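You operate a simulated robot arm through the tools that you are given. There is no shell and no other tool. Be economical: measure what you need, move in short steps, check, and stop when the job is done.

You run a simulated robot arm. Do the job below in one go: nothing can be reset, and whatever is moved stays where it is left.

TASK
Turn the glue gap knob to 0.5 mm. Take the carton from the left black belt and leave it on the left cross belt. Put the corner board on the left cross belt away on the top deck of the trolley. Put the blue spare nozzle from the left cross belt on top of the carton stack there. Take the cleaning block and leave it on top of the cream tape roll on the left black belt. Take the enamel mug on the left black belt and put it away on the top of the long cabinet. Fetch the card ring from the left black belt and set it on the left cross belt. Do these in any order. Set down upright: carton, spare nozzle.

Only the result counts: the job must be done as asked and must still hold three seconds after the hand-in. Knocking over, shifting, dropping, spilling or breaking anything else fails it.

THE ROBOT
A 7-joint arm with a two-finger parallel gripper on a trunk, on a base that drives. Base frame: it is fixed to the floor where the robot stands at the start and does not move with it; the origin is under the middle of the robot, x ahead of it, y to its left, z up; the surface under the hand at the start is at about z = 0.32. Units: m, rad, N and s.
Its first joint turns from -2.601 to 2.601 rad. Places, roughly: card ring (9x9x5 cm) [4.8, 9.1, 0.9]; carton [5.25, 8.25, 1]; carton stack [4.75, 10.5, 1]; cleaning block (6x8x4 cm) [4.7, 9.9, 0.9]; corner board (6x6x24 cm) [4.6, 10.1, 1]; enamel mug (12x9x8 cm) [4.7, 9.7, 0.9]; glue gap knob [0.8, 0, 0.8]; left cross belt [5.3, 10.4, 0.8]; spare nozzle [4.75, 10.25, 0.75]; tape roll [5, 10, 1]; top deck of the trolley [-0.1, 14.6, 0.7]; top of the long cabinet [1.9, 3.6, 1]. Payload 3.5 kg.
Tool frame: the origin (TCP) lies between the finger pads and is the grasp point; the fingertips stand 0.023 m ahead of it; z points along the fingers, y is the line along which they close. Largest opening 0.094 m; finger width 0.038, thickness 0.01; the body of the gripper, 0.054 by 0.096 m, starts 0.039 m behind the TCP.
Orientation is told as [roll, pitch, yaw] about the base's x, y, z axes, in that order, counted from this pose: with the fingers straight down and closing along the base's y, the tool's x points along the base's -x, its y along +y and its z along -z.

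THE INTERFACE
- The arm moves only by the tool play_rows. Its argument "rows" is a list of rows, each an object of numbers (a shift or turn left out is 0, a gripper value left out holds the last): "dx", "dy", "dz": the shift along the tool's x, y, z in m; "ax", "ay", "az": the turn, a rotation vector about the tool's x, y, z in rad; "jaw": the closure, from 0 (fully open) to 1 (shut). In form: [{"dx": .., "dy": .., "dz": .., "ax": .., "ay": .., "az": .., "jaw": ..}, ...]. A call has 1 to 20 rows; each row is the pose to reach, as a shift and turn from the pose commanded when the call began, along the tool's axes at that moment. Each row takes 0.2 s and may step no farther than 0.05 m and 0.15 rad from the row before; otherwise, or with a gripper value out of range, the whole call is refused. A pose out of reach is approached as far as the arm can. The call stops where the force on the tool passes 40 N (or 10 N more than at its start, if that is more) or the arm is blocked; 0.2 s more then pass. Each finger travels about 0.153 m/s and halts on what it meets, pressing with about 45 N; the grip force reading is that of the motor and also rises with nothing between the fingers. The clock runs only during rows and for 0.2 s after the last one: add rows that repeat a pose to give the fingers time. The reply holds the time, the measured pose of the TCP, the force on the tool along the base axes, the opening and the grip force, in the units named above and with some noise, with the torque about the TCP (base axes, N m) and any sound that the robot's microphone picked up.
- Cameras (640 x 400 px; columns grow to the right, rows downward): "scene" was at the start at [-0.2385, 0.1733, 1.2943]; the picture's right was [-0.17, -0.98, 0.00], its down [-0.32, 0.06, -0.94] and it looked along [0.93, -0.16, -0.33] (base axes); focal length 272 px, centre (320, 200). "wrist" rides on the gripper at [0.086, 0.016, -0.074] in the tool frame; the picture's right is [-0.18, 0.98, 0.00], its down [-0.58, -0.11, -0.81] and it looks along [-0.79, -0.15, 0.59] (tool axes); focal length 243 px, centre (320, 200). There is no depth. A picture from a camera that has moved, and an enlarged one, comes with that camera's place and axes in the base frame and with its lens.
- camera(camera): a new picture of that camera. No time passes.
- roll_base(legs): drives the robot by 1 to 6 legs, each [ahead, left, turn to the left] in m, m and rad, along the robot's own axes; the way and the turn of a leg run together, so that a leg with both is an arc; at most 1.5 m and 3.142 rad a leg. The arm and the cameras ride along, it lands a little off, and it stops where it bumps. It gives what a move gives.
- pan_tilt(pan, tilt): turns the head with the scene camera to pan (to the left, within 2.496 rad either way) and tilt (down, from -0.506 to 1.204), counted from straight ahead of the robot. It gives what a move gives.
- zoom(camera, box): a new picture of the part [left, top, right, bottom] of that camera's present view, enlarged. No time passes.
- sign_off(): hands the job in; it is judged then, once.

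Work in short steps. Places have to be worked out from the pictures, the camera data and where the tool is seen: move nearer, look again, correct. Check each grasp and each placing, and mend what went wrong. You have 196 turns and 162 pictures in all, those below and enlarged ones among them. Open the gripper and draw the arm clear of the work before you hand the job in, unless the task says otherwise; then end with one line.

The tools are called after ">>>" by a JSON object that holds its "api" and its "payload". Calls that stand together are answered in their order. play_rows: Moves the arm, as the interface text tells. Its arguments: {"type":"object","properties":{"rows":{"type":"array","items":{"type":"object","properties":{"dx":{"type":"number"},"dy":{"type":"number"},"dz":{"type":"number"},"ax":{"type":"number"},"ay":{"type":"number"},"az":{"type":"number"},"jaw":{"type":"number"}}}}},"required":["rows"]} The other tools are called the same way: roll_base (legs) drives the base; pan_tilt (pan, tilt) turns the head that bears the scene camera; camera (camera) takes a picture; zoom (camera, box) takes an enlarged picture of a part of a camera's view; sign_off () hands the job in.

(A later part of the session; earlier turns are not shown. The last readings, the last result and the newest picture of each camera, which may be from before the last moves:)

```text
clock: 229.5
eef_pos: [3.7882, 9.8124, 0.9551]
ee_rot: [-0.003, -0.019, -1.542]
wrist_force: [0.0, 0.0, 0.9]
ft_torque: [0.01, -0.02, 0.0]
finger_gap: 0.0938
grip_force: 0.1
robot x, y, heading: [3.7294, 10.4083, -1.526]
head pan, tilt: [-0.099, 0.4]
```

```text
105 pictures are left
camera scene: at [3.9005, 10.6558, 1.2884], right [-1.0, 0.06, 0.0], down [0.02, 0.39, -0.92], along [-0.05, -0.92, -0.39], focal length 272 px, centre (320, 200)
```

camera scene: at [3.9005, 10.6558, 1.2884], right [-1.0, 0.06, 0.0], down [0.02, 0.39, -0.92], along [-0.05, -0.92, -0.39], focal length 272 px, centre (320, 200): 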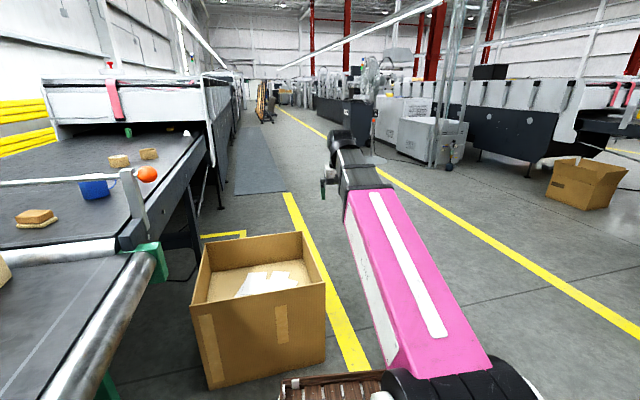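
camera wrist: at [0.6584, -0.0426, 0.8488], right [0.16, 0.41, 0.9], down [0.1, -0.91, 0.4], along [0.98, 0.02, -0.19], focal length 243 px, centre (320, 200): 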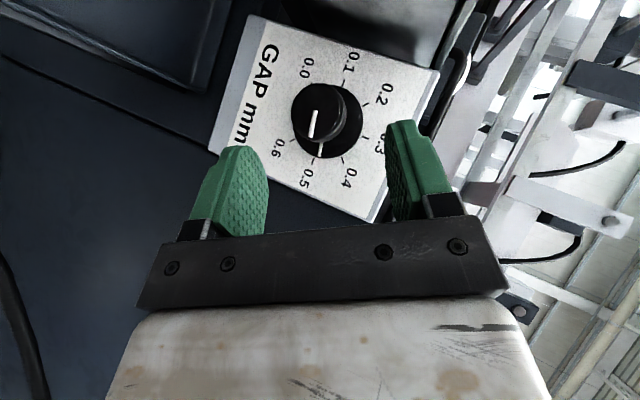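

Clear view of belt and box. I turn to face the cross belt.

>>> {"api": "roll_base", "payload": {"legs": [[0.03, -0.05, 0], [0, 0, 1.52]]}}

>>> {"api": "pan_tilt", "payload": {"pan": -0.3, "tilt": 0.4}}

>>> {"api": "camera", "payload": {"camera": "scene"}}

```text
clock: 234.2
eef_pos: [4.2804, 10.4121, 0.9562]
ee_rot: [-0.004, -0.018, -0.014]
wrist_force: [-0.1, 0.6, 0.2]
ft_torque: [-0.02, -0.02, 0.0]
finger_gap: 0.0938
grip_force: 0.1
robot x, y, heading: [3.6805, 10.3769, -0.003]
head pan, tilt: [-0.099, 0.4]
```

```text
clock: 234.9
eef_pos: [4.2796, 10.4124, 0.9552]
ee_rot: [-0.003, -0.018, -0.013]
wrist_force: [-0.6, -0.5, -0.5]
ft_torque: [0.04, 0.0, 0.02]
finger_gap: 0.094
grip_force: 0.2
robot x, y, heading: [3.6801, 10.3773, -0.0]
head pan, tilt: [-0.3, 0.4]
```

```text
104 pictures are left
camera scene: at [3.4379, 10.542, 1.2884], right [-0.3, -0.95, 0.0], down [-0.37, 0.12, -0.92], along [0.88, -0.27, -0.39], focal length 272 px, centre (320, 200)
```

scene: 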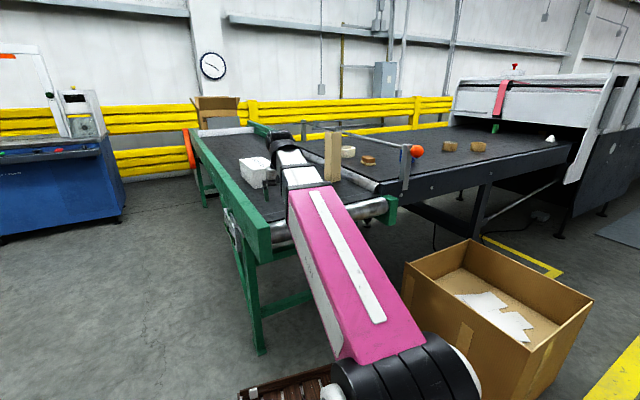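

>>> {"api": "zoom", "payload": {"camera": "scene", "box": [220, 110, 430, 240]}}

>>> {"api": "zoom", "payload": {"camera": "scene", "box": [400, 90, 600, 215]}}

```text
3.05 times, centred on (325, 175) of scene
camera zoom: at [3.4379, 10.542, 1.2884], right [-0.3, -0.95, 0.0], down [-0.37, 0.12, -0.92], along [0.88, -0.27, -0.39], focal length 828 px, centre (305, 276)
```

zoom: 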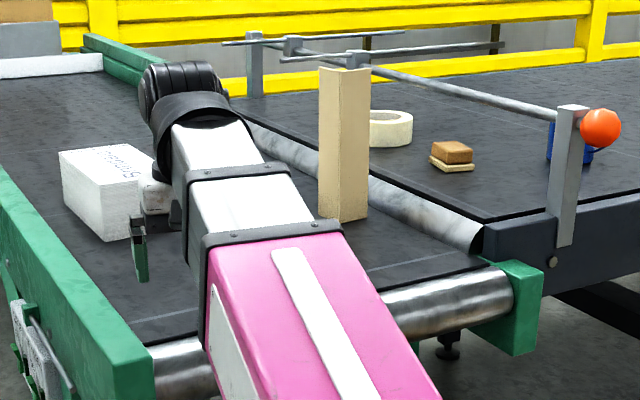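

```text
3.20 times, centred on (500, 152) of scene
camera zoom: at [3.4379, 10.542, 1.2884], right [-0.3, -0.95, 0.0], down [-0.37, 0.12, -0.92], along [0.88, -0.27, -0.39], focal length 869 px, centre (-256, 352)
```

zoom: 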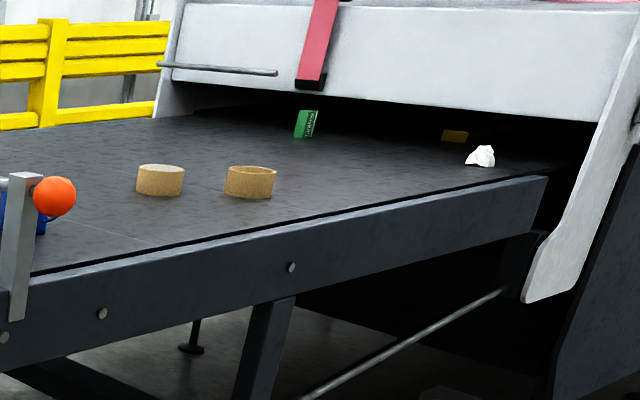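

I see the corner board standing, tape roll, sponge block, mug, solid cork disc and the hollow card ring beside it, and a green carton far back. I swing the hand left and up before driving closer, to keep clear of the corner board.

>>> {"api": "play_rows", "payload": {"rows": [{"dy": 0.045}, {"dy": 0.09, "dx": -0.01}, {"dy": 0.135, "dx": -0.02}, {"dy": 0.18, "dx": -0.03, "dz": -0.02}, {"dy": 0.22, "dx": -0.04, "dz": -0.045}, {"dy": 0.25, "dx": -0.04, "dz": -0.08}, {"dy": 0.25, "dx": -0.04, "dz": -0.12}, {"dy": 0.25, "dx": -0.04, "dz": -0.12}]}}

>>> {"api": "roll_base", "payload": {"legs": [[0.1, -0.22, 0]]}}

>>> {"api": "camera", "payload": {"camera": "scene"}}

>>> {"api": "camera", "payload": {"camera": "wrist"}}

```text
refused: row 4 steps farther than a row can; nothing moved
```

```text
clock: 236.7
eef_pos: [4.3802, 10.1808, 0.9559]
ee_rot: [-0.002, -0.02, -0.019]
wrist_force: [0.6, -0.9, -0.9]
ft_torque: [0.01, -0.02, 0.01]
finger_gap: 0.094
grip_force: 0.1
robot x, y, heading: [3.7798, 10.1477, -0.006]
head pan, tilt: [-0.3, 0.4]
```

```text
101 pictures are left
camera scene: at [3.5385, 10.3156, 1.2884], right [-0.3, -0.95, 0.0], down [-0.37, 0.12, -0.92], along [0.88, -0.28, -0.39], focal length 272 px, centre (320, 200)
```

scene: 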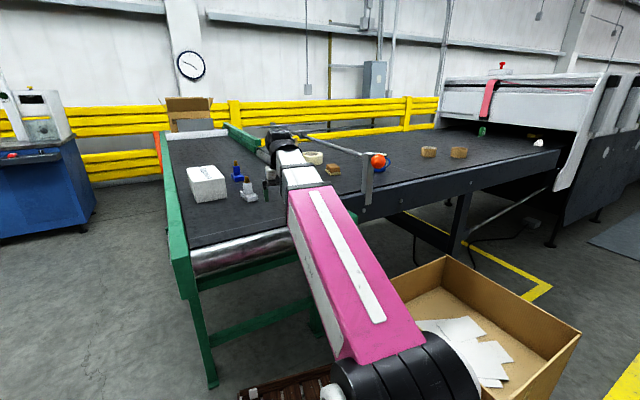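

```text
100 pictures are left
camera wrist: at [4.2925, 10.1966, 1.027], right [0.2, 0.98, 0.0], down [0.56, -0.12, 0.82], along [0.8, -0.17, -0.58], focal length 243 px, centre (320, 200)
```

wrist: 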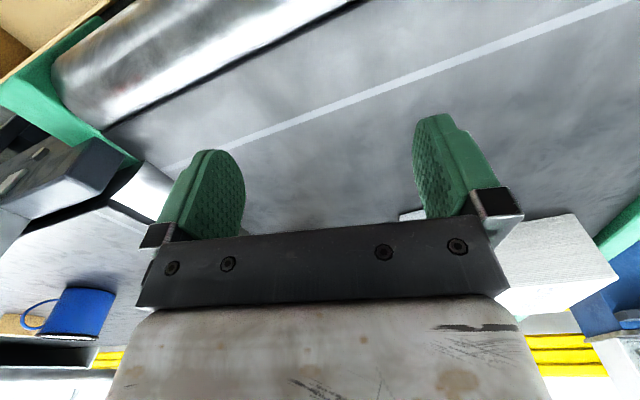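

Positions work out if the cross belt is at z≈0.85. I raise the hand and swing it left for a better wrist view of the cross belt.

>>> {"api": "play_rows", "payload": {"rows": [{"dz": -0.03, "dy": 0.03}, {"dz": -0.06, "dy": 0.06}, {"dz": -0.09, "dy": 0.09}, {"dz": -0.12, "dy": 0.12}, {"dz": -0.15, "dy": 0.15}, {"dz": -0.15, "dy": 0.15}]}}

>>> {"api": "camera", "payload": {"camera": "wrist"}}

>>> {"api": "camera", "payload": {"camera": "scene"}}

```text
clock: 237.5
eef_pos: [4.3805, 10.2587, 1.0362]
ee_rot: [-0.005, -0.034, -0.01]
wrist_force: [4.9, 1.8, -7.5]
ft_torque: [-0.32, -0.45, -0.34]
finger_gap: 0.0941
grip_force: 0.1
robot x, y, heading: [3.7776, 10.1519, -0.004]
head pan, tilt: [-0.3, 0.4]
stopped in row 3: the force on the tool passed its limit at 69 N (the readings are from after the stop); the commanded pose is now the measured one
```

```text
99 pictures are left
camera wrist: at [4.2923, 10.2752, 1.1059], right [0.2, 0.98, 0.0], down [0.55, -0.11, 0.83], along [0.81, -0.16, -0.56], focal length 243 px, centre (320, 200)
```

wrist: 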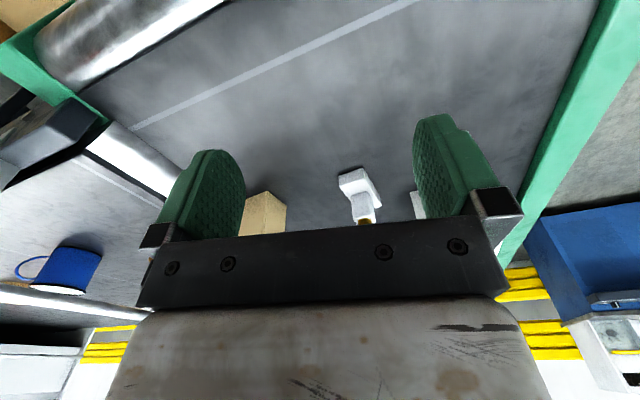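

```text
98 pictures are left
camera scene: at [3.5385, 10.3157, 1.2884], right [-0.3, -0.95, 0.0], down [-0.37, 0.12, -0.92], along [0.88, -0.28, -0.39], focal length 272 px, centre (320, 200)
```

scene: 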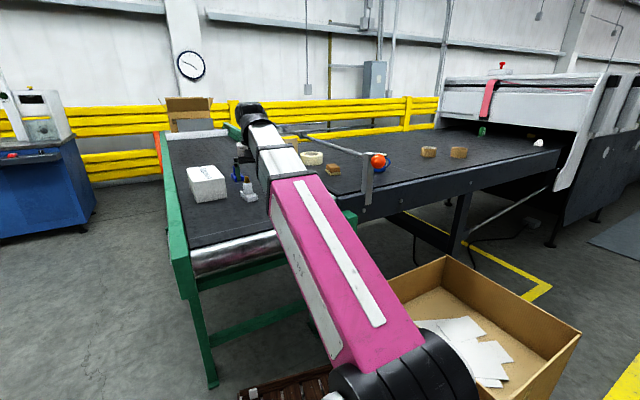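

The hand touches its own forearm when raised this close in; I ease it down 3 cm. I zoom on the nozzles and stack.

>>> {"api": "play_rows", "payload": {"rows": [{"dz": 0.03}, {"dz": 0.03}]}}

>>> {"api": "zoom", "payload": {"camera": "scene", "box": [170, 120, 350, 230]}}

```text
clock: 238.1
eef_pos: [4.382, 10.2579, 1.0052]
ee_rot: [-0.006, -0.031, -0.01]
wrist_force: [-0.3, 0.4, -0.5]
ft_torque: [0.02, -0.01, 0.03]
finger_gap: 0.094
grip_force: 0.1
robot x, y, heading: [3.7763, 10.1543, -0.009]
head pan, tilt: [-0.3, 0.4]
```

```text
3.56 times, centred on (260, 175) of scene
camera zoom: at [3.5385, 10.3156, 1.2884], right [-0.3, -0.95, 0.0], down [-0.37, 0.12, -0.92], along [0.88, -0.28, -0.39], focal length 966 px, centre (533, 289)
```

zoom: 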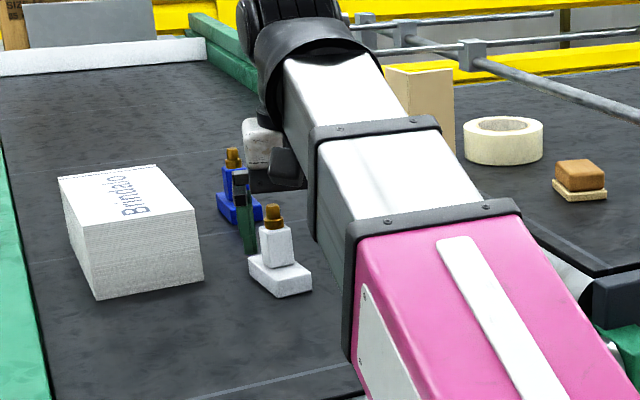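

Triangulated: cross belt z≈0.855, white nozzle (4.61,10.275), blue nozzle ≈(4.86,10.31), stack top centre ≈(4.75,10.44,0.94), corner board ≈(4.65,10.10). I drive 0.2 m closer.

>>> {"api": "play_rows", "payload": {"rows": [{"dy": 0.03, "ay": 0.02}, {"dy": 0.06, "ay": 0.02}, {"dy": 0.06, "ay": 0.02}]}}

>>> {"api": "roll_base", "payload": {"legs": [[0.2, 0, 0]]}}

>>> {"api": "camera", "payload": {"camera": "wrist"}}

>>> {"api": "camera", "payload": {"camera": "scene"}}

```text
clock: 238.9
eef_pos: [4.3825, 10.3194, 1.0063]
ee_rot: [-0.005, -0.014, -0.011]
wrist_force: [-0.3, 0.1, 0.0]
ft_torque: [-0.01, -0.02, -0.03]
finger_gap: 0.094
grip_force: 0.0
robot x, y, heading: [3.7789, 10.1501, -0.012]
head pan, tilt: [-0.3, 0.4]
```

```text
clock: 240.5
eef_pos: [4.5854, 10.3196, 1.006]
ee_rot: [-0.004, -0.012, -0.008]
wrist_force: [0.6, 0.0, -0.1]
ft_torque: [0.0, 0.04, -0.01]
finger_gap: 0.0942
grip_force: 0.0
robot x, y, heading: [3.9805, 10.1502, -0.001]
head pan, tilt: [-0.3, 0.4]
```

```text
96 pictures are left
camera wrist: at [4.4971, 10.3356, 1.078], right [0.19, 0.98, 0.0], down [0.57, -0.11, 0.81], along [0.8, -0.16, -0.58], focal length 243 px, centre (320, 200)
```

wrist: 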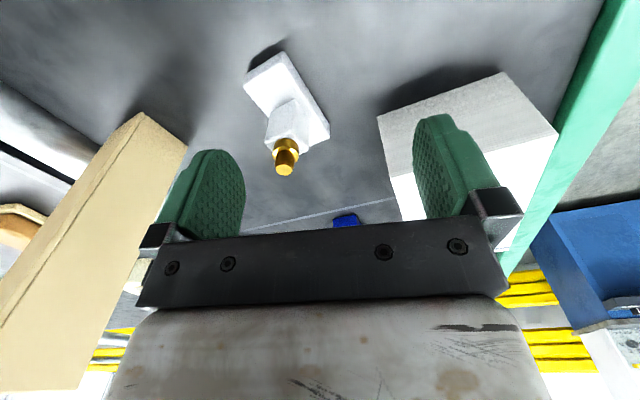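

```text
95 pictures are left
camera scene: at [3.7401, 10.3135, 1.2884], right [-0.3, -0.95, 0.0], down [-0.37, 0.12, -0.92], along [0.88, -0.28, -0.39], focal length 272 px, centre (320, 200)
```

scene: 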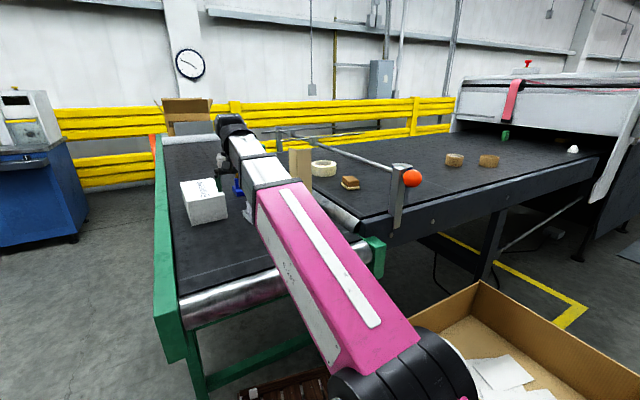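

Blue nozzle confirmed at about (4.865, 10.307). I move the hand forward above that area to see it.

>>> {"api": "play_rows", "payload": {"rows": [{"dx": -0.04}, {"dx": -0.08}, {"dx": -0.12}, {"dx": -0.15, "dy": -0.01}, {"dx": -0.15, "dy": -0.01}]}}

>>> {"api": "camera", "payload": {"camera": "wrist"}}

```text
clock: 241.7
eef_pos: [4.7349, 10.3124, 1.007]
ee_rot: [-0.006, -0.013, -0.006]
wrist_force: [0.9, -0.6, -0.5]
ft_torque: [-0.03, 0.0, 0.0]
finger_gap: 0.0939
grip_force: 0.0
robot x, y, heading: [3.9823, 10.1494, -0.002]
head pan, tilt: [-0.3, 0.4]
```

```text
94 pictures are left
camera wrist: at [4.6464, 10.3274, 1.0785], right [0.19, 0.98, 0.0], down [0.57, -0.11, 0.81], along [0.8, -0.16, -0.58], focal length 243 px, centre (320, 200)
```

wrist: 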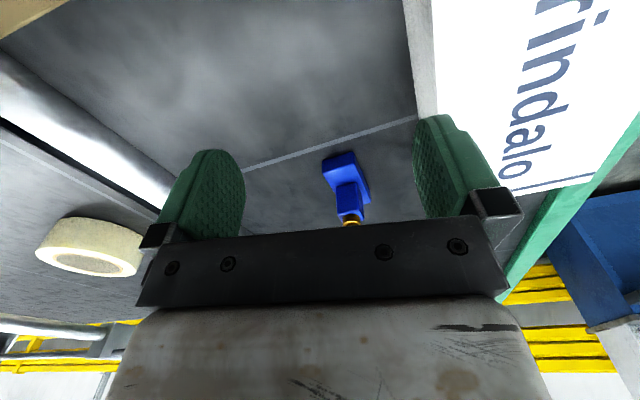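

The blue nozzle sits at about (4.893, 10.313), long side nearly along x (yaw ≈0.15). I move above it with that yaw and re-check.

>>> {"api": "play_rows", "payload": {"rows": [{"dx": -0.04, "az": -0.05}, {"dx": -0.08, "az": -0.1}, {"dx": -0.12, "az": -0.15}, {"dx": -0.15, "dy": 0.001, "az": -0.15}, {"dx": -0.15, "dy": 0.001, "az": -0.15, "dz": 0.02}]}}

>>> {"api": "camera", "payload": {"camera": "wrist"}}

```text
clock: 242.9
eef_pos: [4.8819, 10.312, 0.9921]
ee_rot: [-0.007, -0.01, 0.142]
wrist_force: [0.1, 0.2, -0.8]
ft_torque: [-0.01, 0.0, -0.01]
finger_gap: 0.0943
grip_force: 0.1
robot x, y, heading: [3.9825, 10.1488, -0.006]
head pan, tilt: [-0.3, 0.4]
```

```text
93 pictures are left
camera wrist: at [4.7934, 10.3134, 1.0644], right [0.04, 1.0, 0.0], down [0.58, -0.02, 0.81], along [0.81, -0.04, -0.58], focal length 243 px, centre (320, 200)
```

wrist: 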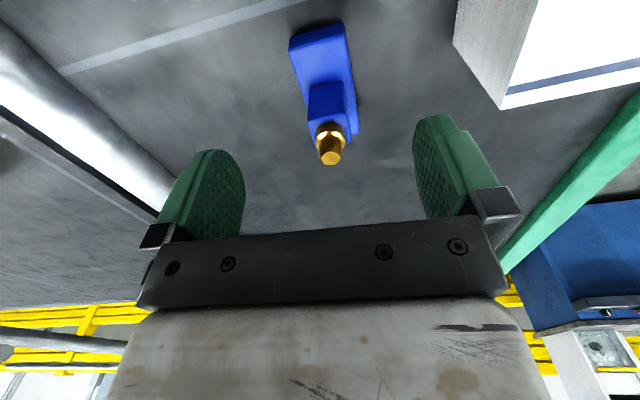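

Nozzle body centre ≈(4.915, 10.316), yaw ≈0.2. I descend around its body and close.

>>> {"api": "play_rows", "payload": {"rows": [{"dx": -0.033, "dy": -0.0007, "az": -0.06, "dz": 0.01}, {"dx": -0.033, "dy": -0.0007, "az": -0.06, "dz": 0.045}, {"dx": -0.033, "dy": -0.0007, "az": -0.06, "dz": 0.077}, {"dx": -0.033, "dy": -0.0007, "az": -0.06, "dz": 0.077}]}}

>>> {"api": "camera", "payload": {"camera": "wrist"}}

```text
clock: 243.9
eef_pos: [4.9186, 10.3116, 0.9143]
ee_rot: [-0.008, -0.01, 0.203]
wrist_force: [0.1, -0.1, 0.0]
ft_torque: [-0.01, 0.0, -0.02]
finger_gap: 0.0939
grip_force: 0.0
robot x, y, heading: [3.9808, 10.1527, -0.003]
head pan, tilt: [-0.3, 0.4]
```

```text
92 pictures are left
camera wrist: at [4.8297, 10.3094, 0.9859], right [-0.02, 1.0, -0.01], down [0.58, 0.01, 0.81], along [0.81, 0.01, -0.58], focal length 243 px, centre (320, 200)
```

wrist: 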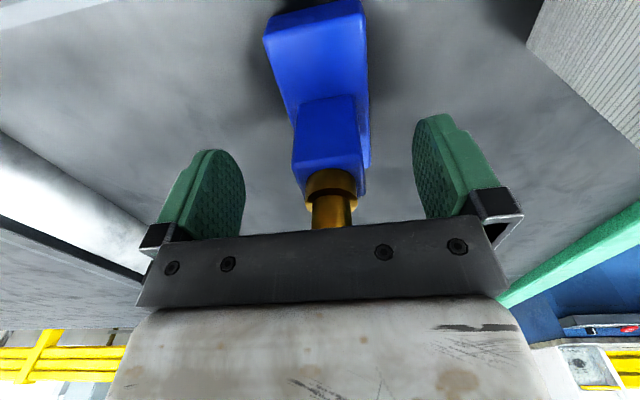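

Fingers straddle the body. Close.

>>> {"api": "play_rows", "payload": {"rows": [{"jaw": 0.5}, {"jaw": 0.8}, {"jaw": 0.9}, {"jaw": 0.9}]}}

>>> {"api": "camera", "payload": {"camera": "wrist"}}

```text
clock: 244.9
eef_pos: [4.9185, 10.312, 0.9136]
ee_rot: [-0.009, -0.011, 0.204]
wrist_force: [-0.5, 1.9, -0.8]
ft_torque: [0.12, -0.04, 0.03]
finger_gap: 0.03
grip_force: 44.8
robot x, y, heading: [3.9827, 10.1541, -0.006]
head pan, tilt: [-0.3, 0.4]
```

```text
91 pictures are left
camera wrist: at [4.8296, 10.3095, 0.9861], right [-0.02, 1.0, -0.01], down [0.58, 0.01, 0.81], along [0.81, 0.01, -0.58], focal length 243 px, centre (320, 200)
```

wrist: 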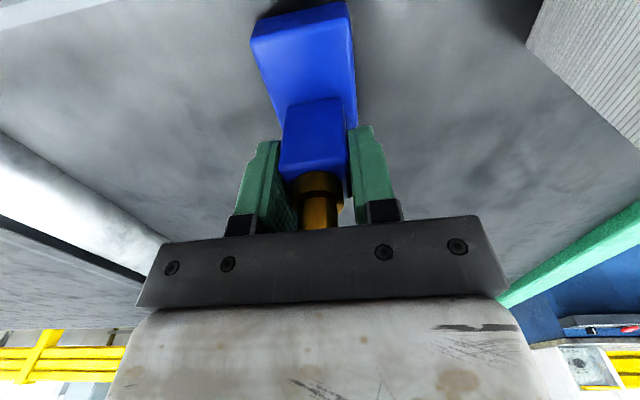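

Gripped. I lift and carry it over the stack's centre.

>>> {"api": "play_rows", "payload": {"rows": [{"dz": -0.04}, {"dz": -0.08}, {"dz": -0.11}, {"dz": -0.11, "dx": 0.03, "dy": 0.035}, {"dz": -0.11, "dx": 0.06, "dy": 0.07}, {"dz": -0.11, "dx": 0.09, "dy": 0.105}, {"dz": -0.11, "dx": 0.12, "dy": 0.14}, {"dz": -0.11, "dx": 0.134, "dy": 0.158}, {"dz": -0.11, "dx": 0.134, "dy": 0.158}]}}

>>> {"api": "camera", "payload": {"camera": "wrist"}}

>>> {"api": "zoom", "payload": {"camera": "scene", "box": [150, 110, 310, 230]}}

```text
clock: 246.9
eef_pos: [4.7525, 10.4363, 1.0226]
ee_rot: [-0.007, -0.012, 0.201]
wrist_force: [0.9, -0.3, -2.7]
ft_torque: [0.01, -0.01, -0.01]
finger_gap: 0.0299
grip_force: 44.6
robot x, y, heading: [3.9817, 10.1491, -0.004]
head pan, tilt: [-0.3, 0.4]
```

```text
90 pictures are left
camera wrist: at [4.6645, 10.4339, 1.094], right [-0.02, 1.0, -0.01], down [0.58, 0.01, 0.81], along [0.81, 0.01, -0.58], focal length 243 px, centre (320, 200)
```

wrist: 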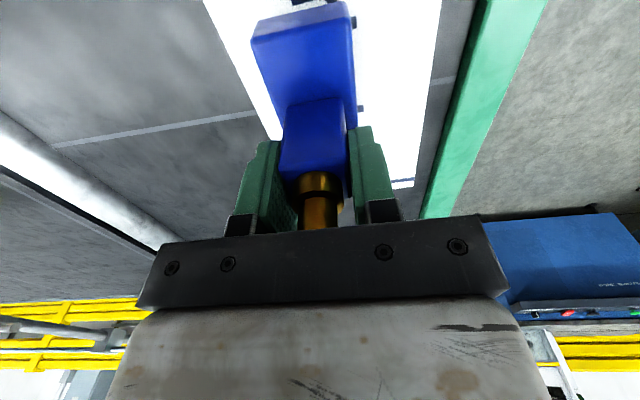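

```text
3.33 times, centred on (230, 170) of scene
camera zoom: at [3.7402, 10.3135, 1.2884], right [-0.3, -0.95, 0.0], down [-0.37, 0.12, -0.92], along [0.88, -0.28, -0.39], focal length 905 px, centre (620, 300)
```

zoom: 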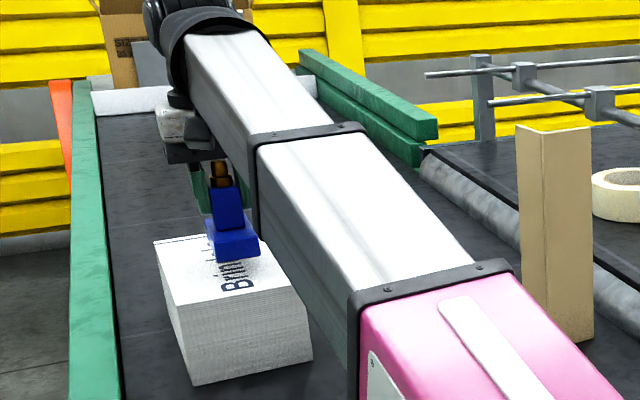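

Over the stack; I shift 1 cm toward its middle and lower until it touches.

>>> {"api": "play_rows", "payload": {"rows": [{"dy": 0.01, "dx": -0.005, "dz": 0.008}, {"dy": 0.01, "dx": -0.005, "dz": 0.016}, {"dy": 0.01, "dx": -0.005, "dz": 0.022}, {"dy": 0.01, "dx": -0.005, "dz": 0.022}]}}

>>> {"api": "zoom", "payload": {"camera": "scene", "box": [175, 150, 255, 210]}}

```text
clock: 247.9
eef_pos: [4.7565, 10.448, 1.0007]
ee_rot: [-0.006, -0.012, 0.201]
wrist_force: [0.7, -1.3, 35.5]
ft_torque: [0.55, 0.21, 0.02]
finger_gap: 0.03
grip_force: 44.2
robot x, y, heading: [3.9812, 10.1473, -0.003]
head pan, tilt: [-0.3, 0.4]
```

```text
6.67 times, centred on (215, 180) of scene
camera zoom: at [3.7393, 10.313, 1.2883], right [-0.3, -0.95, 0.0], down [-0.37, 0.12, -0.92], along [0.88, -0.28, -0.39], focal length 1810 px, centre (1020, 333)
```

zoom: 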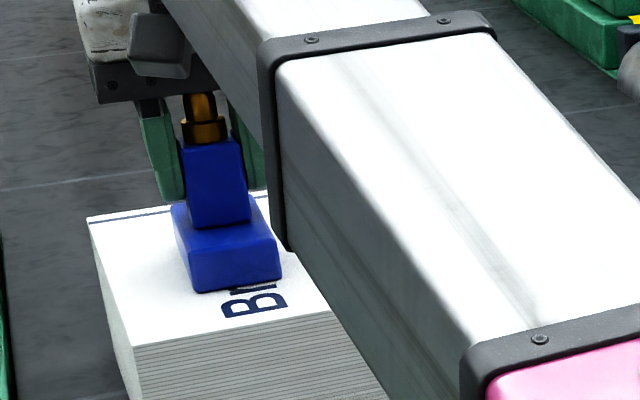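

It rests on the stack. I relieve 1.5 mm, open, and go straight up.

>>> {"api": "play_rows", "payload": {"rows": [{"dz": -0.0015}, {"dz": -0.0015, "jaw": 0.4}, {"dz": -0.0015, "jaw": 0}, {"dz": -0.0015, "jaw": 0}]}}

>>> {"api": "play_rows", "payload": {"rows": [{"dz": -0.02}, {"dz": -0.05}, {"dz": -0.075}, {"dz": -0.075, "dx": -0.03}, {"dz": -0.075, "dx": -0.03}]}}

>>> {"api": "camera", "payload": {"camera": "wrist"}}

>>> {"api": "camera", "payload": {"camera": "scene"}}

```text
clock: 248.9
eef_pos: [4.7574, 10.4495, 0.9994]
ee_rot: [-0.008, -0.01, 0.202]
wrist_force: [0.4, 0.3, -1.3]
ft_torque: [0.01, 0.05, 0.02]
finger_gap: 0.0936
grip_force: 0.1
robot x, y, heading: [3.9806, 10.149, -0.003]
head pan, tilt: [-0.3, 0.4]
```

```text
clock: 250.1
eef_pos: [4.7862, 10.4568, 1.0769]
ee_rot: [-0.007, -0.01, 0.203]
wrist_force: [0.2, -0.2, 0.1]
ft_torque: [0.03, 0.04, 0.0]
finger_gap: 0.094
grip_force: 0.1
robot x, y, heading: [3.9813, 10.1518, -0.003]
head pan, tilt: [-0.3, 0.4]
```

```text
87 pictures are left
camera wrist: at [4.697, 10.4544, 1.1487], right [-0.02, 1.0, -0.01], down [0.58, 0.01, 0.81], along [0.81, 0.01, -0.58], focal length 243 px, centre (320, 200)
```

wrist: 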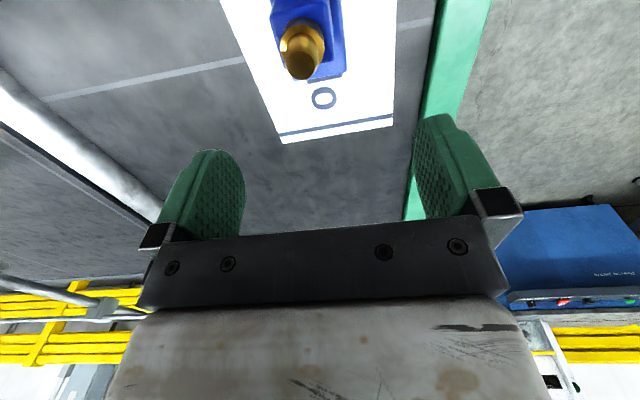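

```text
86 pictures are left
camera scene: at [3.7401, 10.3135, 1.2884], right [-0.3, -0.95, 0.0], down [-0.37, 0.12, -0.92], along [0.88, -0.28, -0.39], focal length 272 px, centre (320, 200)
```

scene: 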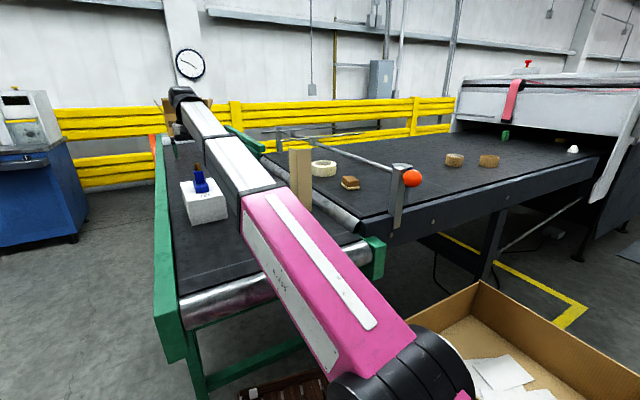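

Nozzle stands on the stack. The corner board hinders reaching further, so I take it next (to the trolley). I zoom on it.

>>> {"api": "zoom", "payload": {"camera": "scene", "box": [270, 130, 350, 220]}}

```text
4.44 times, centred on (310, 175) of scene
camera zoom: at [3.7401, 10.3135, 1.2884], right [-0.3, -0.95, 0.0], down [-0.37, 0.12, -0.92], along [0.88, -0.28, -0.39], focal length 1207 px, centre (364, 311)
```

zoom: 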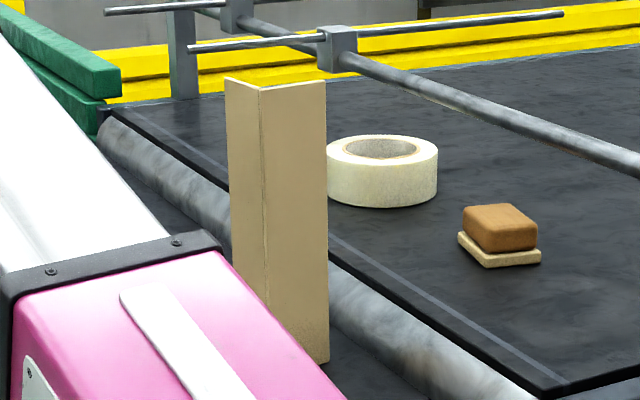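

The board is an L-profile, its outer corner toward me; I'll pinch its left leg from above (yaw ≈0.38) near (4.626, 10.130), top z≈1.095. First I test how high the hand can go when extended.

>>> {"api": "play_rows", "payload": {"rows": [{"dz": -0.04}, {"dz": -0.08}, {"dz": -0.12}, {"dz": -0.16}, {"dz": -0.2}]}}

```text
clock: 250.7
eef_pos: [4.7875, 10.4597, 1.1346]
ee_rot: [-0.007, -0.027, 0.202]
wrist_force: [5.7, 1.3, -11.4]
ft_torque: [0.04, -0.55, -0.09]
finger_gap: 0.0938
grip_force: 0.0
robot x, y, heading: [3.9816, 10.149, -0.01]
head pan, tilt: [-0.3, 0.4]
stopped in row 2: the force on the tool passed its limit at 66 N (the readings are from after the stop); the commanded pose is now the measured one
```

Max height is ~1.13 at this radius, so I ease down, then back the base 0.22 m so the board is taken at a longer reach.

>>> {"api": "play_rows", "payload": {"rows": [{"dz": 0.015, "ay": 0.015}, {"dz": 0.015, "ay": 0.015}]}}

>>> {"api": "roll_base", "payload": {"legs": [[-0.22, 0, 0]]}}

```text
clock: 251.3
eef_pos: [4.7879, 10.4595, 1.1182]
ee_rot: [-0.008, -0.009, 0.2]
wrist_force: [9.6, -2.4, -19.7]
ft_torque: [0.5, -1.11, 0.38]
finger_gap: 0.0943
grip_force: 0.1
robot x, y, heading: [3.9791, 10.1471, -0.006]
head pan, tilt: [-0.3, 0.4]
```

```text
clock: 252.9
eef_pos: [4.5708, 10.4602, 1.1183]
ee_rot: [-0.006, -0.011, 0.2]
wrist_force: [10.7, 4.3, -25.7]
ft_torque: [-0.1, -1.75, -0.37]
finger_gap: 0.094
grip_force: 0.0
robot x, y, heading: [3.7626, 10.1528, -0.005]
head pan, tilt: [-0.3, 0.4]
```

Still self-touching with the tool vertical; a slight forward pitch helps. I move over the board with pitch −0.17, yaw 0.38, z≈1.14.

>>> {"api": "play_rows", "payload": {"rows": [{"ay": -0.08, "az": -0.04}, {"ay": -0.17, "az": -0.09, "dz": -0.01}, {"ay": -0.17, "az": -0.14, "dz": -0.022, "dx": 0.002, "dy": -0.045}, {"ay": -0.17, "az": -0.18, "dz": -0.022, "dx": 0.004, "dy": -0.09}, {"ay": -0.17, "az": -0.18, "dz": -0.022, "dx": 0.006, "dy": -0.135}, {"ay": -0.17, "az": -0.18, "dz": -0.022, "dx": 0.008, "dy": -0.18}, {"ay": -0.17, "az": -0.18, "dz": -0.022, "dx": 0.01, "dy": -0.225}, {"ay": -0.17, "az": -0.18, "dz": -0.022, "dx": 0.011, "dy": -0.27}, {"ay": -0.17, "az": -0.18, "dz": -0.022, "dx": 0.012, "dy": -0.3}]}}

>>> {"api": "camera", "payload": {"camera": "wrist"}}

>>> {"api": "zoom", "payload": {"camera": "scene", "box": [240, 100, 360, 220]}}

```text
clock: 254.9
eef_pos: [4.6177, 10.1648, 1.1421]
ee_rot: [-0.025, -0.178, 0.385]
wrist_force: [-0.6, -0.6, -0.2]
ft_torque: [0.03, 0.01, -0.01]
finger_gap: 0.0942
grip_force: 0.2
robot x, y, heading: [3.7656, 10.1511, -0.007]
head pan, tilt: [-0.3, 0.4]
```

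```text
84 pictures are left
camera wrist: at [4.5207, 10.1436, 1.1984], right [-0.2, 0.98, 0.01], down [0.43, 0.08, 0.9], along [0.88, 0.18, -0.44], focal length 243 px, centre (320, 200)
```

wrist: 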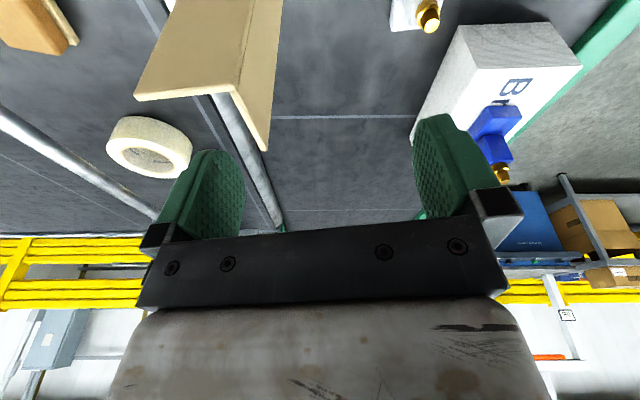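

```text
3.33 times, centred on (300, 160) of scene
camera zoom: at [3.5242, 10.315, 1.2884], right [-0.3, -0.95, 0.0], down [-0.37, 0.12, -0.92], along [0.88, -0.28, -0.39], focal length 905 px, centre (387, 333)
```

zoom: 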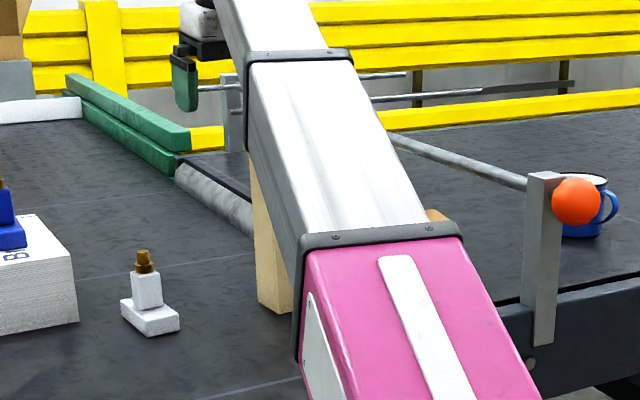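

The board's left leg is at centre (4.636, 10.130), yaw ≈0.30. I shift over it and then descend.

>>> {"api": "play_rows", "payload": {"rows": [{"dx": -0.0017, "dy": -0.02, "dz": 0.001, "az": 0.04}, {"dx": -0.0035, "dy": -0.039, "dz": 0.0016, "az": 0.085}, {"dx": -0.0035, "dy": -0.039, "dz": 0.0016, "az": 0.085}]}}

>>> {"api": "camera", "payload": {"camera": "wrist"}}

```text
clock: 255.7
eef_pos: [4.6388, 10.1282, 1.1438]
ee_rot: [-0.008, -0.181, 0.296]
wrist_force: [0.0, -0.8, -1.0]
ft_torque: [0.03, -0.01, 0.0]
finger_gap: 0.094
grip_force: 0.0
robot x, y, heading: [3.7649, 10.1518, -0.005]
head pan, tilt: [-0.3, 0.4]
```

```text
82 pictures are left
camera wrist: at [4.5383, 10.114, 1.2006], right [-0.11, 0.99, 0.02], down [0.44, 0.03, 0.9], along [0.89, 0.11, -0.44], focal length 243 px, centre (320, 200)
```

wrist: 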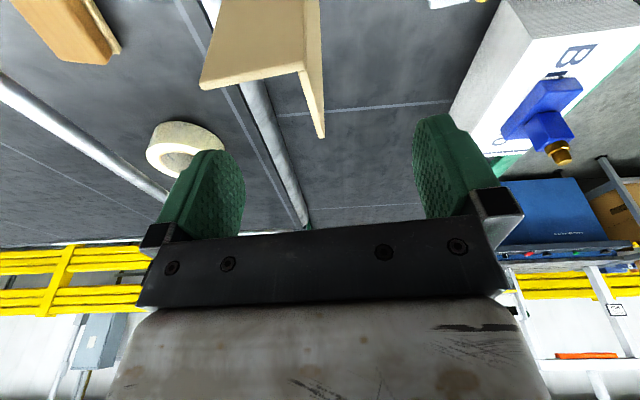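

Well centred. Descend 7.8 cm and close on the leg.

>>> {"api": "play_rows", "payload": {"rows": [{"dx": 0.005, "dy": -0.003, "dz": 0.027}, {"dx": 0.01, "dy": -0.003, "dz": 0.055}, {"dx": 0.014, "dy": -0.003, "dz": 0.0767}, {"dx": 0.014, "dy": -0.003, "dz": 0.0767}]}}

>>> {"api": "play_rows", "payload": {"rows": [{"jaw": 0.4}, {"jaw": 0.8}, {"jaw": 1}, {"jaw": 1}]}}

>>> {"api": "camera", "payload": {"camera": "wrist"}}

```text
clock: 256.7
eef_pos: [4.6377, 10.1259, 1.0652]
ee_rot: [-0.008, -0.177, 0.296]
wrist_force: [0.5, -0.3, -0.5]
ft_torque: [0.03, -0.02, -0.05]
finger_gap: 0.0941
grip_force: 0.0
robot x, y, heading: [3.7637, 10.1525, -0.005]
head pan, tilt: [-0.3, 0.4]
```

```text
clock: 257.7
eef_pos: [4.6383, 10.1253, 1.0667]
ee_rot: [-0.008, -0.178, 0.295]
wrist_force: [-0.6, -0.3, 0.2]
ft_torque: [0.24, 0.06, -0.05]
finger_gap: 0.0046
grip_force: 44.9
robot x, y, heading: [3.7687, 10.1563, -0.006]
head pan, tilt: [-0.3, 0.4]
```

```text
81 pictures are left
camera wrist: at [4.5395, 10.1109, 1.1226], right [-0.11, 0.99, 0.02], down [0.44, 0.03, 0.9], along [0.89, 0.11, -0.44], focal length 243 px, centre (320, 200)
```

wrist: 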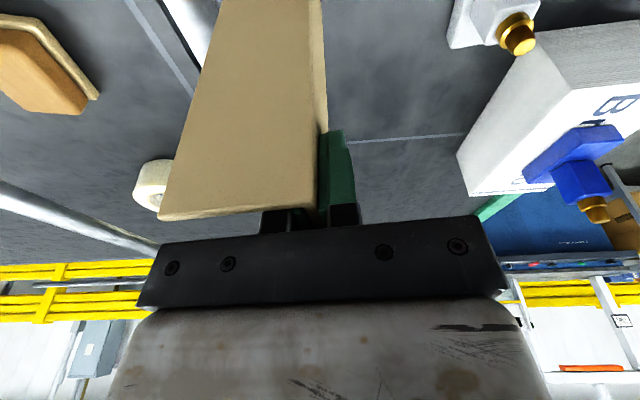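

Gripped. I lift 6 cm, then back the base off 0.25 m.

>>> {"api": "play_rows", "payload": {"rows": [{"dx": -0.005, "dz": -0.03}, {"dx": -0.011, "dz": -0.059}, {"dx": -0.011, "dz": -0.059}]}}

>>> {"api": "roll_base", "payload": {"legs": [[-0.25, 0, 0]]}}

>>> {"api": "camera", "payload": {"camera": "scene"}}

```text
clock: 258.5
eef_pos: [4.6378, 10.1281, 1.1272]
ee_rot: [-0.008, -0.177, 0.294]
wrist_force: [-0.4, 0.6, -0.1]
ft_torque: [-0.01, 0.02, 0.0]
finger_gap: 0.0042
grip_force: 45.0
robot x, y, heading: [3.7685, 10.1522, -0.005]
head pan, tilt: [-0.3, 0.4]
```

```text
clock: 260.4
eef_pos: [4.3864, 10.1307, 1.1289]
ee_rot: [-0.009, -0.177, 0.298]
wrist_force: [0.0, -0.6, -0.4]
ft_torque: [0.03, 0.0, 0.02]
finger_gap: 0.0043
grip_force: 45.1
robot x, y, heading: [3.5108, 10.1513, -0.008]
head pan, tilt: [-0.3, 0.4]
```

```text
80 pictures are left
camera scene: at [3.2726, 10.3161, 1.2884], right [-0.3, -0.95, 0.0], down [-0.37, 0.12, -0.92], along [0.88, -0.28, -0.39], focal length 272 px, centre (320, 200)
```

scene: 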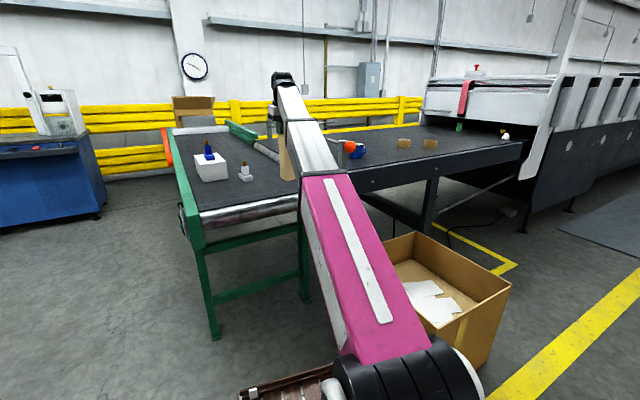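

The board is held firmly. I turn right (over open floor) to face west and look at the way around the bench's west side.

>>> {"api": "roll_base", "payload": {"legs": [[-0.1, -0.1, 0], [0, 0, -2.6]]}}

>>> {"api": "pan_tilt", "payload": {"pan": -0.35, "tilt": 0.35}}

>>> {"api": "camera", "payload": {"camera": "scene"}}

```text
clock: 267.9
eef_pos: [2.6536, 9.626, 1.1272]
ee_rot: [-0.011, -0.177, -2.308]
wrist_force: [0.3, -0.8, -1.2]
ft_torque: [-0.03, -0.01, 0.0]
finger_gap: 0.0045
grip_force: 45.4
robot x, y, heading: [3.4152, 10.0534, -2.615]
head pan, tilt: [-0.3, 0.4]
```

```text
clock: 268.5
eef_pos: [2.6524, 9.6278, 1.1276]
ee_rot: [-0.008, -0.178, -2.308]
wrist_force: [0.9, 0.0, -1.0]
ft_torque: [-0.02, -0.03, -0.01]
finger_gap: 0.0043
grip_force: 44.7
robot x, y, heading: [3.4159, 10.052, -2.612]
head pan, tilt: [-0.351, 0.351]
```

```text
79 pictures are left
camera scene: at [3.704, 10.0384, 1.2929], right [-0.18, 0.98, 0.0], down [0.34, 0.06, -0.94], along [-0.92, -0.17, -0.34], focal length 272 px, centre (320, 200)
```

scene: 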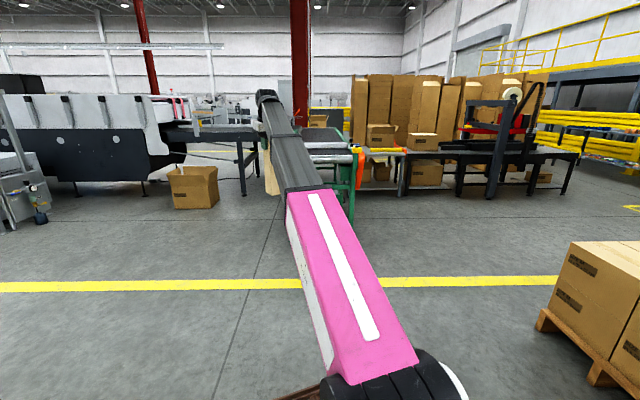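

All open. I drive west to about (1.6, 10.5), then north-west toward the trolley.

>>> {"api": "roll_base", "payload": {"legs": [[0, 0, -0.772], [1.3, 0, 0], [0.55, 0, 0], [0, 0, -0.85], [1.4, 0, 0], [1.0, 0, 0]]}}

>>> {"api": "pan_tilt", "payload": {"pan": -0.1, "tilt": 0.35}}

>>> {"api": "camera", "payload": {"camera": "scene"}}

```text
clock: 293.2
eef_pos: [0.2444, 13.4585, 1.1279]
ee_rot: [-0.007, -0.177, 2.311]
wrist_force: [0.5, -0.5, -1.4]
ft_torque: [0.04, 0.01, 0.01]
finger_gap: 0.0045
grip_force: 45.4
robot x, y, heading: [0.6016, 12.6583, 2.003]
head pan, tilt: [-0.351, 0.351]
```

```text
clock: 294.0
eef_pos: [0.2438, 13.459, 1.1274]
ee_rot: [-0.009, -0.178, 2.311]
wrist_force: [1.2, 0.6, -0.9]
ft_torque: [-0.02, 0.0, -0.01]
finger_gap: 0.0046
grip_force: 45.1
robot x, y, heading: [0.5981, 12.659, 2.007]
head pan, tilt: [-0.099, 0.351]
```

```text
78 pictures are left
camera scene: at [0.5333, 12.3681, 1.2929], right [0.94, 0.33, 0.0], down [0.11, -0.32, -0.94], along [-0.31, 0.89, -0.34], focal length 272 px, centre (320, 200)
```

scene: 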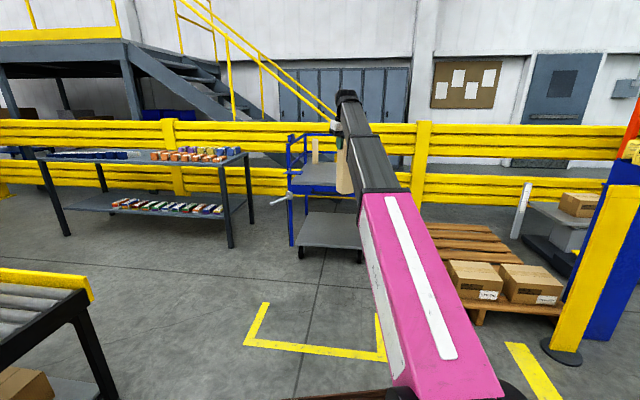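

>>> {"api": "zoom", "payload": {"camera": "scene", "box": [260, 120, 390, 270]}}

```text
2.67 times, centred on (325, 195) of scene
camera zoom: at [0.5333, 12.3681, 1.2929], right [0.94, 0.33, 0.0], down [0.11, -0.32, -0.94], along [-0.31, 0.89, -0.34], focal length 724 px, centre (307, 213)
```

zoom: 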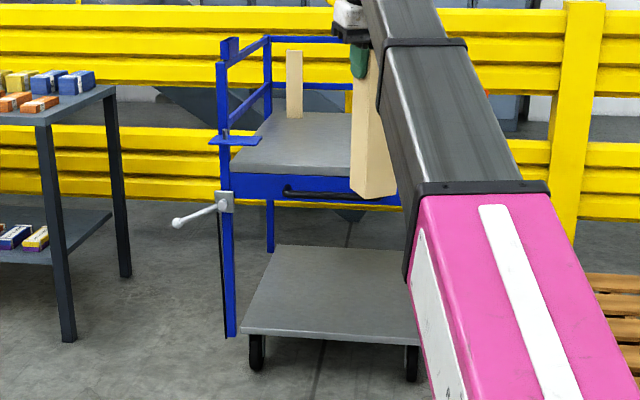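

The deck's front is open, with another board standing at the back. I turn square to it and approach part way.

>>> {"api": "roll_base", "payload": {"legs": [[0, 0, -0.21], [0.75, 0.215, 0]]}}

>>> {"api": "camera", "payload": {"camera": "wrist"}}

>>> {"api": "camera", "payload": {"camera": "scene"}}

```text
clock: 299.0
eef_pos: [0.0425, 14.1892, 1.1276]
ee_rot: [-0.009, -0.178, 2.094]
wrist_force: [0.1, 1.3, -1.0]
ft_torque: [-0.02, -0.01, 0.01]
finger_gap: 0.0046
grip_force: 44.5
robot x, y, heading: [0.2182, 13.3331, 1.788]
head pan, tilt: [-0.099, 0.351]
```

```text
76 pictures are left
camera wrist: at [0.077, 14.0941, 1.1839], right [-0.94, -0.33, 0.02], down [-0.13, 0.42, 0.9], along [-0.31, 0.84, -0.44], focal length 243 px, centre (320, 200)
```

wrist: 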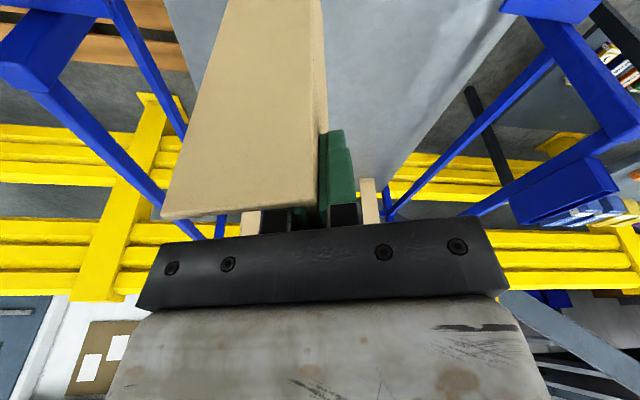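

```text
75 pictures are left
camera scene: at [0.0916, 13.0625, 1.2929], right [0.99, 0.12, 0.0], down [0.04, -0.34, -0.94], along [-0.11, 0.93, -0.34], focal length 272 px, centre (320, 200)
```

scene: 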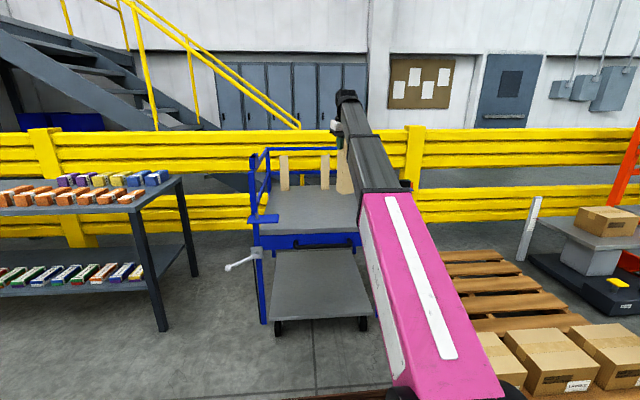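

The deck interior is clear in front of two boards at the back. I drive the last 0.29 m so the board is over the deck.

>>> {"api": "roll_base", "payload": {"legs": [[0.29, 0.02, 0]]}}

>>> {"api": "play_rows", "payload": {"rows": [{"dx": 0.007, "dz": 0.039}, {"dx": 0.014, "dz": 0.079}, {"dx": 0.021, "dz": 0.118}, {"dx": 0.025, "dz": 0.138}, {"dx": 0.025, "dz": 0.138}]}}

>>> {"api": "camera", "payload": {"camera": "scene"}}

>>> {"api": "camera", "payload": {"camera": "wrist"}}

```text
clock: 301.0
eef_pos: [-0.0363, 14.4714, 1.1283]
ee_rot: [-0.008, -0.178, 2.09]
wrist_force: [0.0, 0.9, -1.0]
ft_torque: [0.03, 0.02, 0.0]
finger_gap: 0.0047
grip_force: 45.4
robot x, y, heading: [0.1316, 13.6165, 1.789]
head pan, tilt: [-0.099, 0.351]
```

```text
clock: 302.2
eef_pos: [-0.0347, 14.4729, 0.9878]
ee_rot: [-0.008, -0.18, 2.09]
wrist_force: [0.2, 0.3, -0.7]
ft_torque: [-0.03, 0.03, -0.03]
finger_gap: 0.0046
grip_force: 45.2
robot x, y, heading: [0.1316, 13.6167, 1.786]
head pan, tilt: [-0.099, 0.351]
```

```text
74 pictures are left
camera scene: at [0.0076, 13.3451, 1.2929], right [0.99, 0.12, 0.0], down [0.04, -0.34, -0.94], along [-0.11, 0.93, -0.34], focal length 272 px, centre (320, 200)
```

scene: 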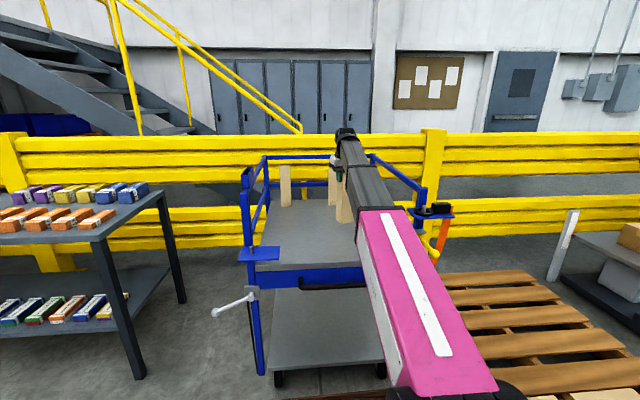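

```text
73 pictures are left
camera wrist: at [-0.0016, 14.3771, 1.0438], right [-0.94, -0.33, 0.02], down [-0.12, 0.42, 0.9], along [-0.31, 0.84, -0.44], focal length 243 px, centre (320, 200)
```

wrist: 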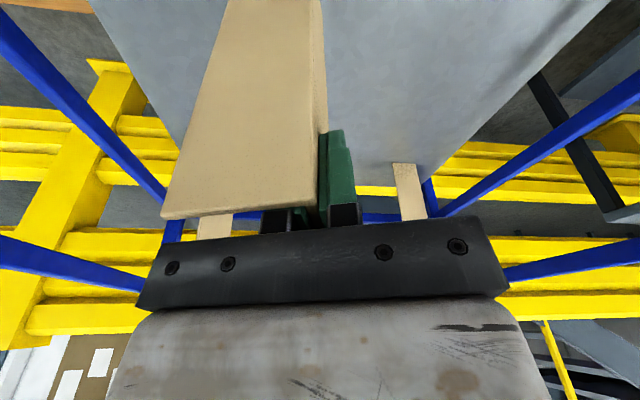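

Board is inside the side rails. I keep lowering in small steps until the force shows contact.

>>> {"api": "play_rows", "payload": {"rows": [{"dx": 0.005, "dz": 0.03}, {"dx": 0.009, "dz": 0.05}, {"dx": 0.0095, "dz": 0.0525}]}}

```text
clock: 303.0
eef_pos: [-0.0346, 14.4717, 0.9374]
ee_rot: [-0.008, -0.179, 2.089]
wrist_force: [1.8, -3.1, 27.3]
ft_torque: [-1.11, -0.59, 0.03]
finger_gap: 0.0046
grip_force: 45.1
robot x, y, heading: [0.1317, 13.6174, 1.788]
head pan, tilt: [-0.099, 0.351]
```

Contact with the deck (z≈0.725). I relieve slightly, open, and look.

>>> {"api": "play_rows", "payload": {"rows": [{"dz": -0.001}, {"dz": -0.001, "jaw": 0.85}, {"dz": -0.001, "jaw": 0.6}, {"dz": -0.001, "jaw": 0.6}]}}

>>> {"api": "play_rows", "payload": {"rows": [{"dx": -0.007, "dz": -0.039}, {"dx": -0.014, "dz": -0.079}, {"dx": -0.021, "dz": -0.118}, {"dx": -0.028, "dz": -0.157}, {"dx": -0.034, "dz": -0.19, "jaw": 0}, {"dx": -0.034, "dz": -0.19}]}}

>>> {"api": "camera", "payload": {"camera": "wrist"}}

```text
clock: 304.0
eef_pos: [-0.0349, 14.4723, 0.9358]
ee_rot: [-0.01, -0.179, 2.09]
wrist_force: [0.5, -0.8, 0.5]
ft_torque: [-0.01, 0.01, 0.01]
finger_gap: 0.0373
grip_force: 0.0
robot x, y, heading: [0.1337, 13.6197, 1.784]
head pan, tilt: [-0.099, 0.351]
```

```text
clock: 305.4
eef_pos: [-0.0388, 14.4731, 1.1309]
ee_rot: [-0.009, -0.177, 2.089]
wrist_force: [0.0, 0.4, 1.1]
ft_torque: [0.03, -0.02, 0.0]
finger_gap: 0.0937
grip_force: 0.0
robot x, y, heading: [0.1364, 13.6146, 1.79]
head pan, tilt: [-0.099, 0.351]
```

```text
72 pictures are left
camera wrist: at [-0.0039, 14.3774, 1.1874], right [-0.94, -0.33, 0.02], down [-0.12, 0.42, 0.9], along [-0.31, 0.84, -0.44], focal length 243 px, centre (320, 200)
```

wrist: 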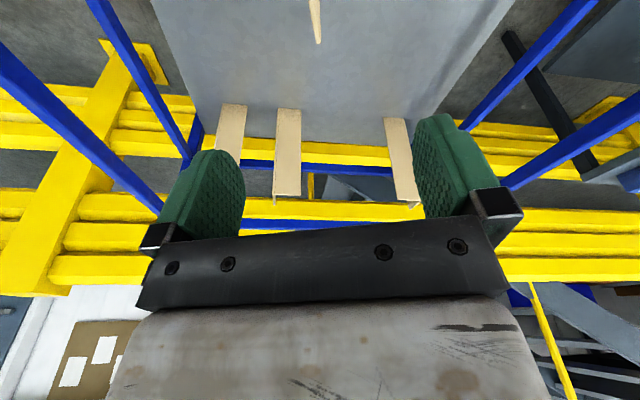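

I back the base away and check the board stands.

>>> {"api": "roll_base", "payload": {"legs": [[-0.45, 0, 0]]}}

>>> {"api": "zoom", "payload": {"camera": "scene", "box": [240, 110, 400, 260]}}

```text
clock: 308.1
eef_pos: [0.0573, 14.0331, 1.1315]
ee_rot: [-0.009, -0.178, 2.093]
wrist_force: [-0.1, -0.1, 0.0]
ft_torque: [0.02, -0.01, 0.01]
finger_gap: 0.0941
grip_force: 0.1
robot x, y, heading: [0.2295, 13.177, 1.787]
head pan, tilt: [-0.099, 0.351]
```

```text
2.67 times, centred on (320, 185) of scene
camera zoom: at [0.1063, 12.9048, 1.2929], right [0.99, 0.12, 0.0], down [0.04, -0.34, -0.94], along [-0.11, 0.93, -0.34], focal length 724 px, centre (320, 240)
```

zoom: 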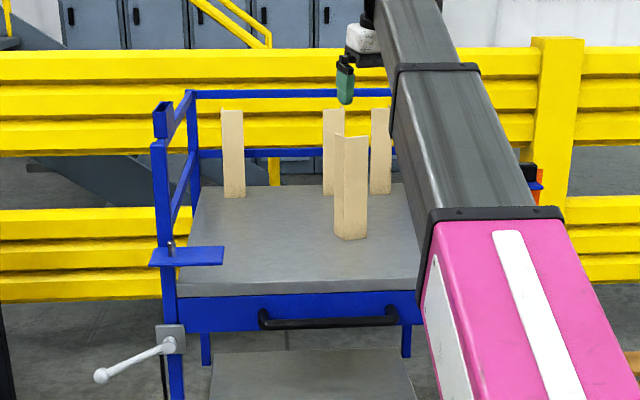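

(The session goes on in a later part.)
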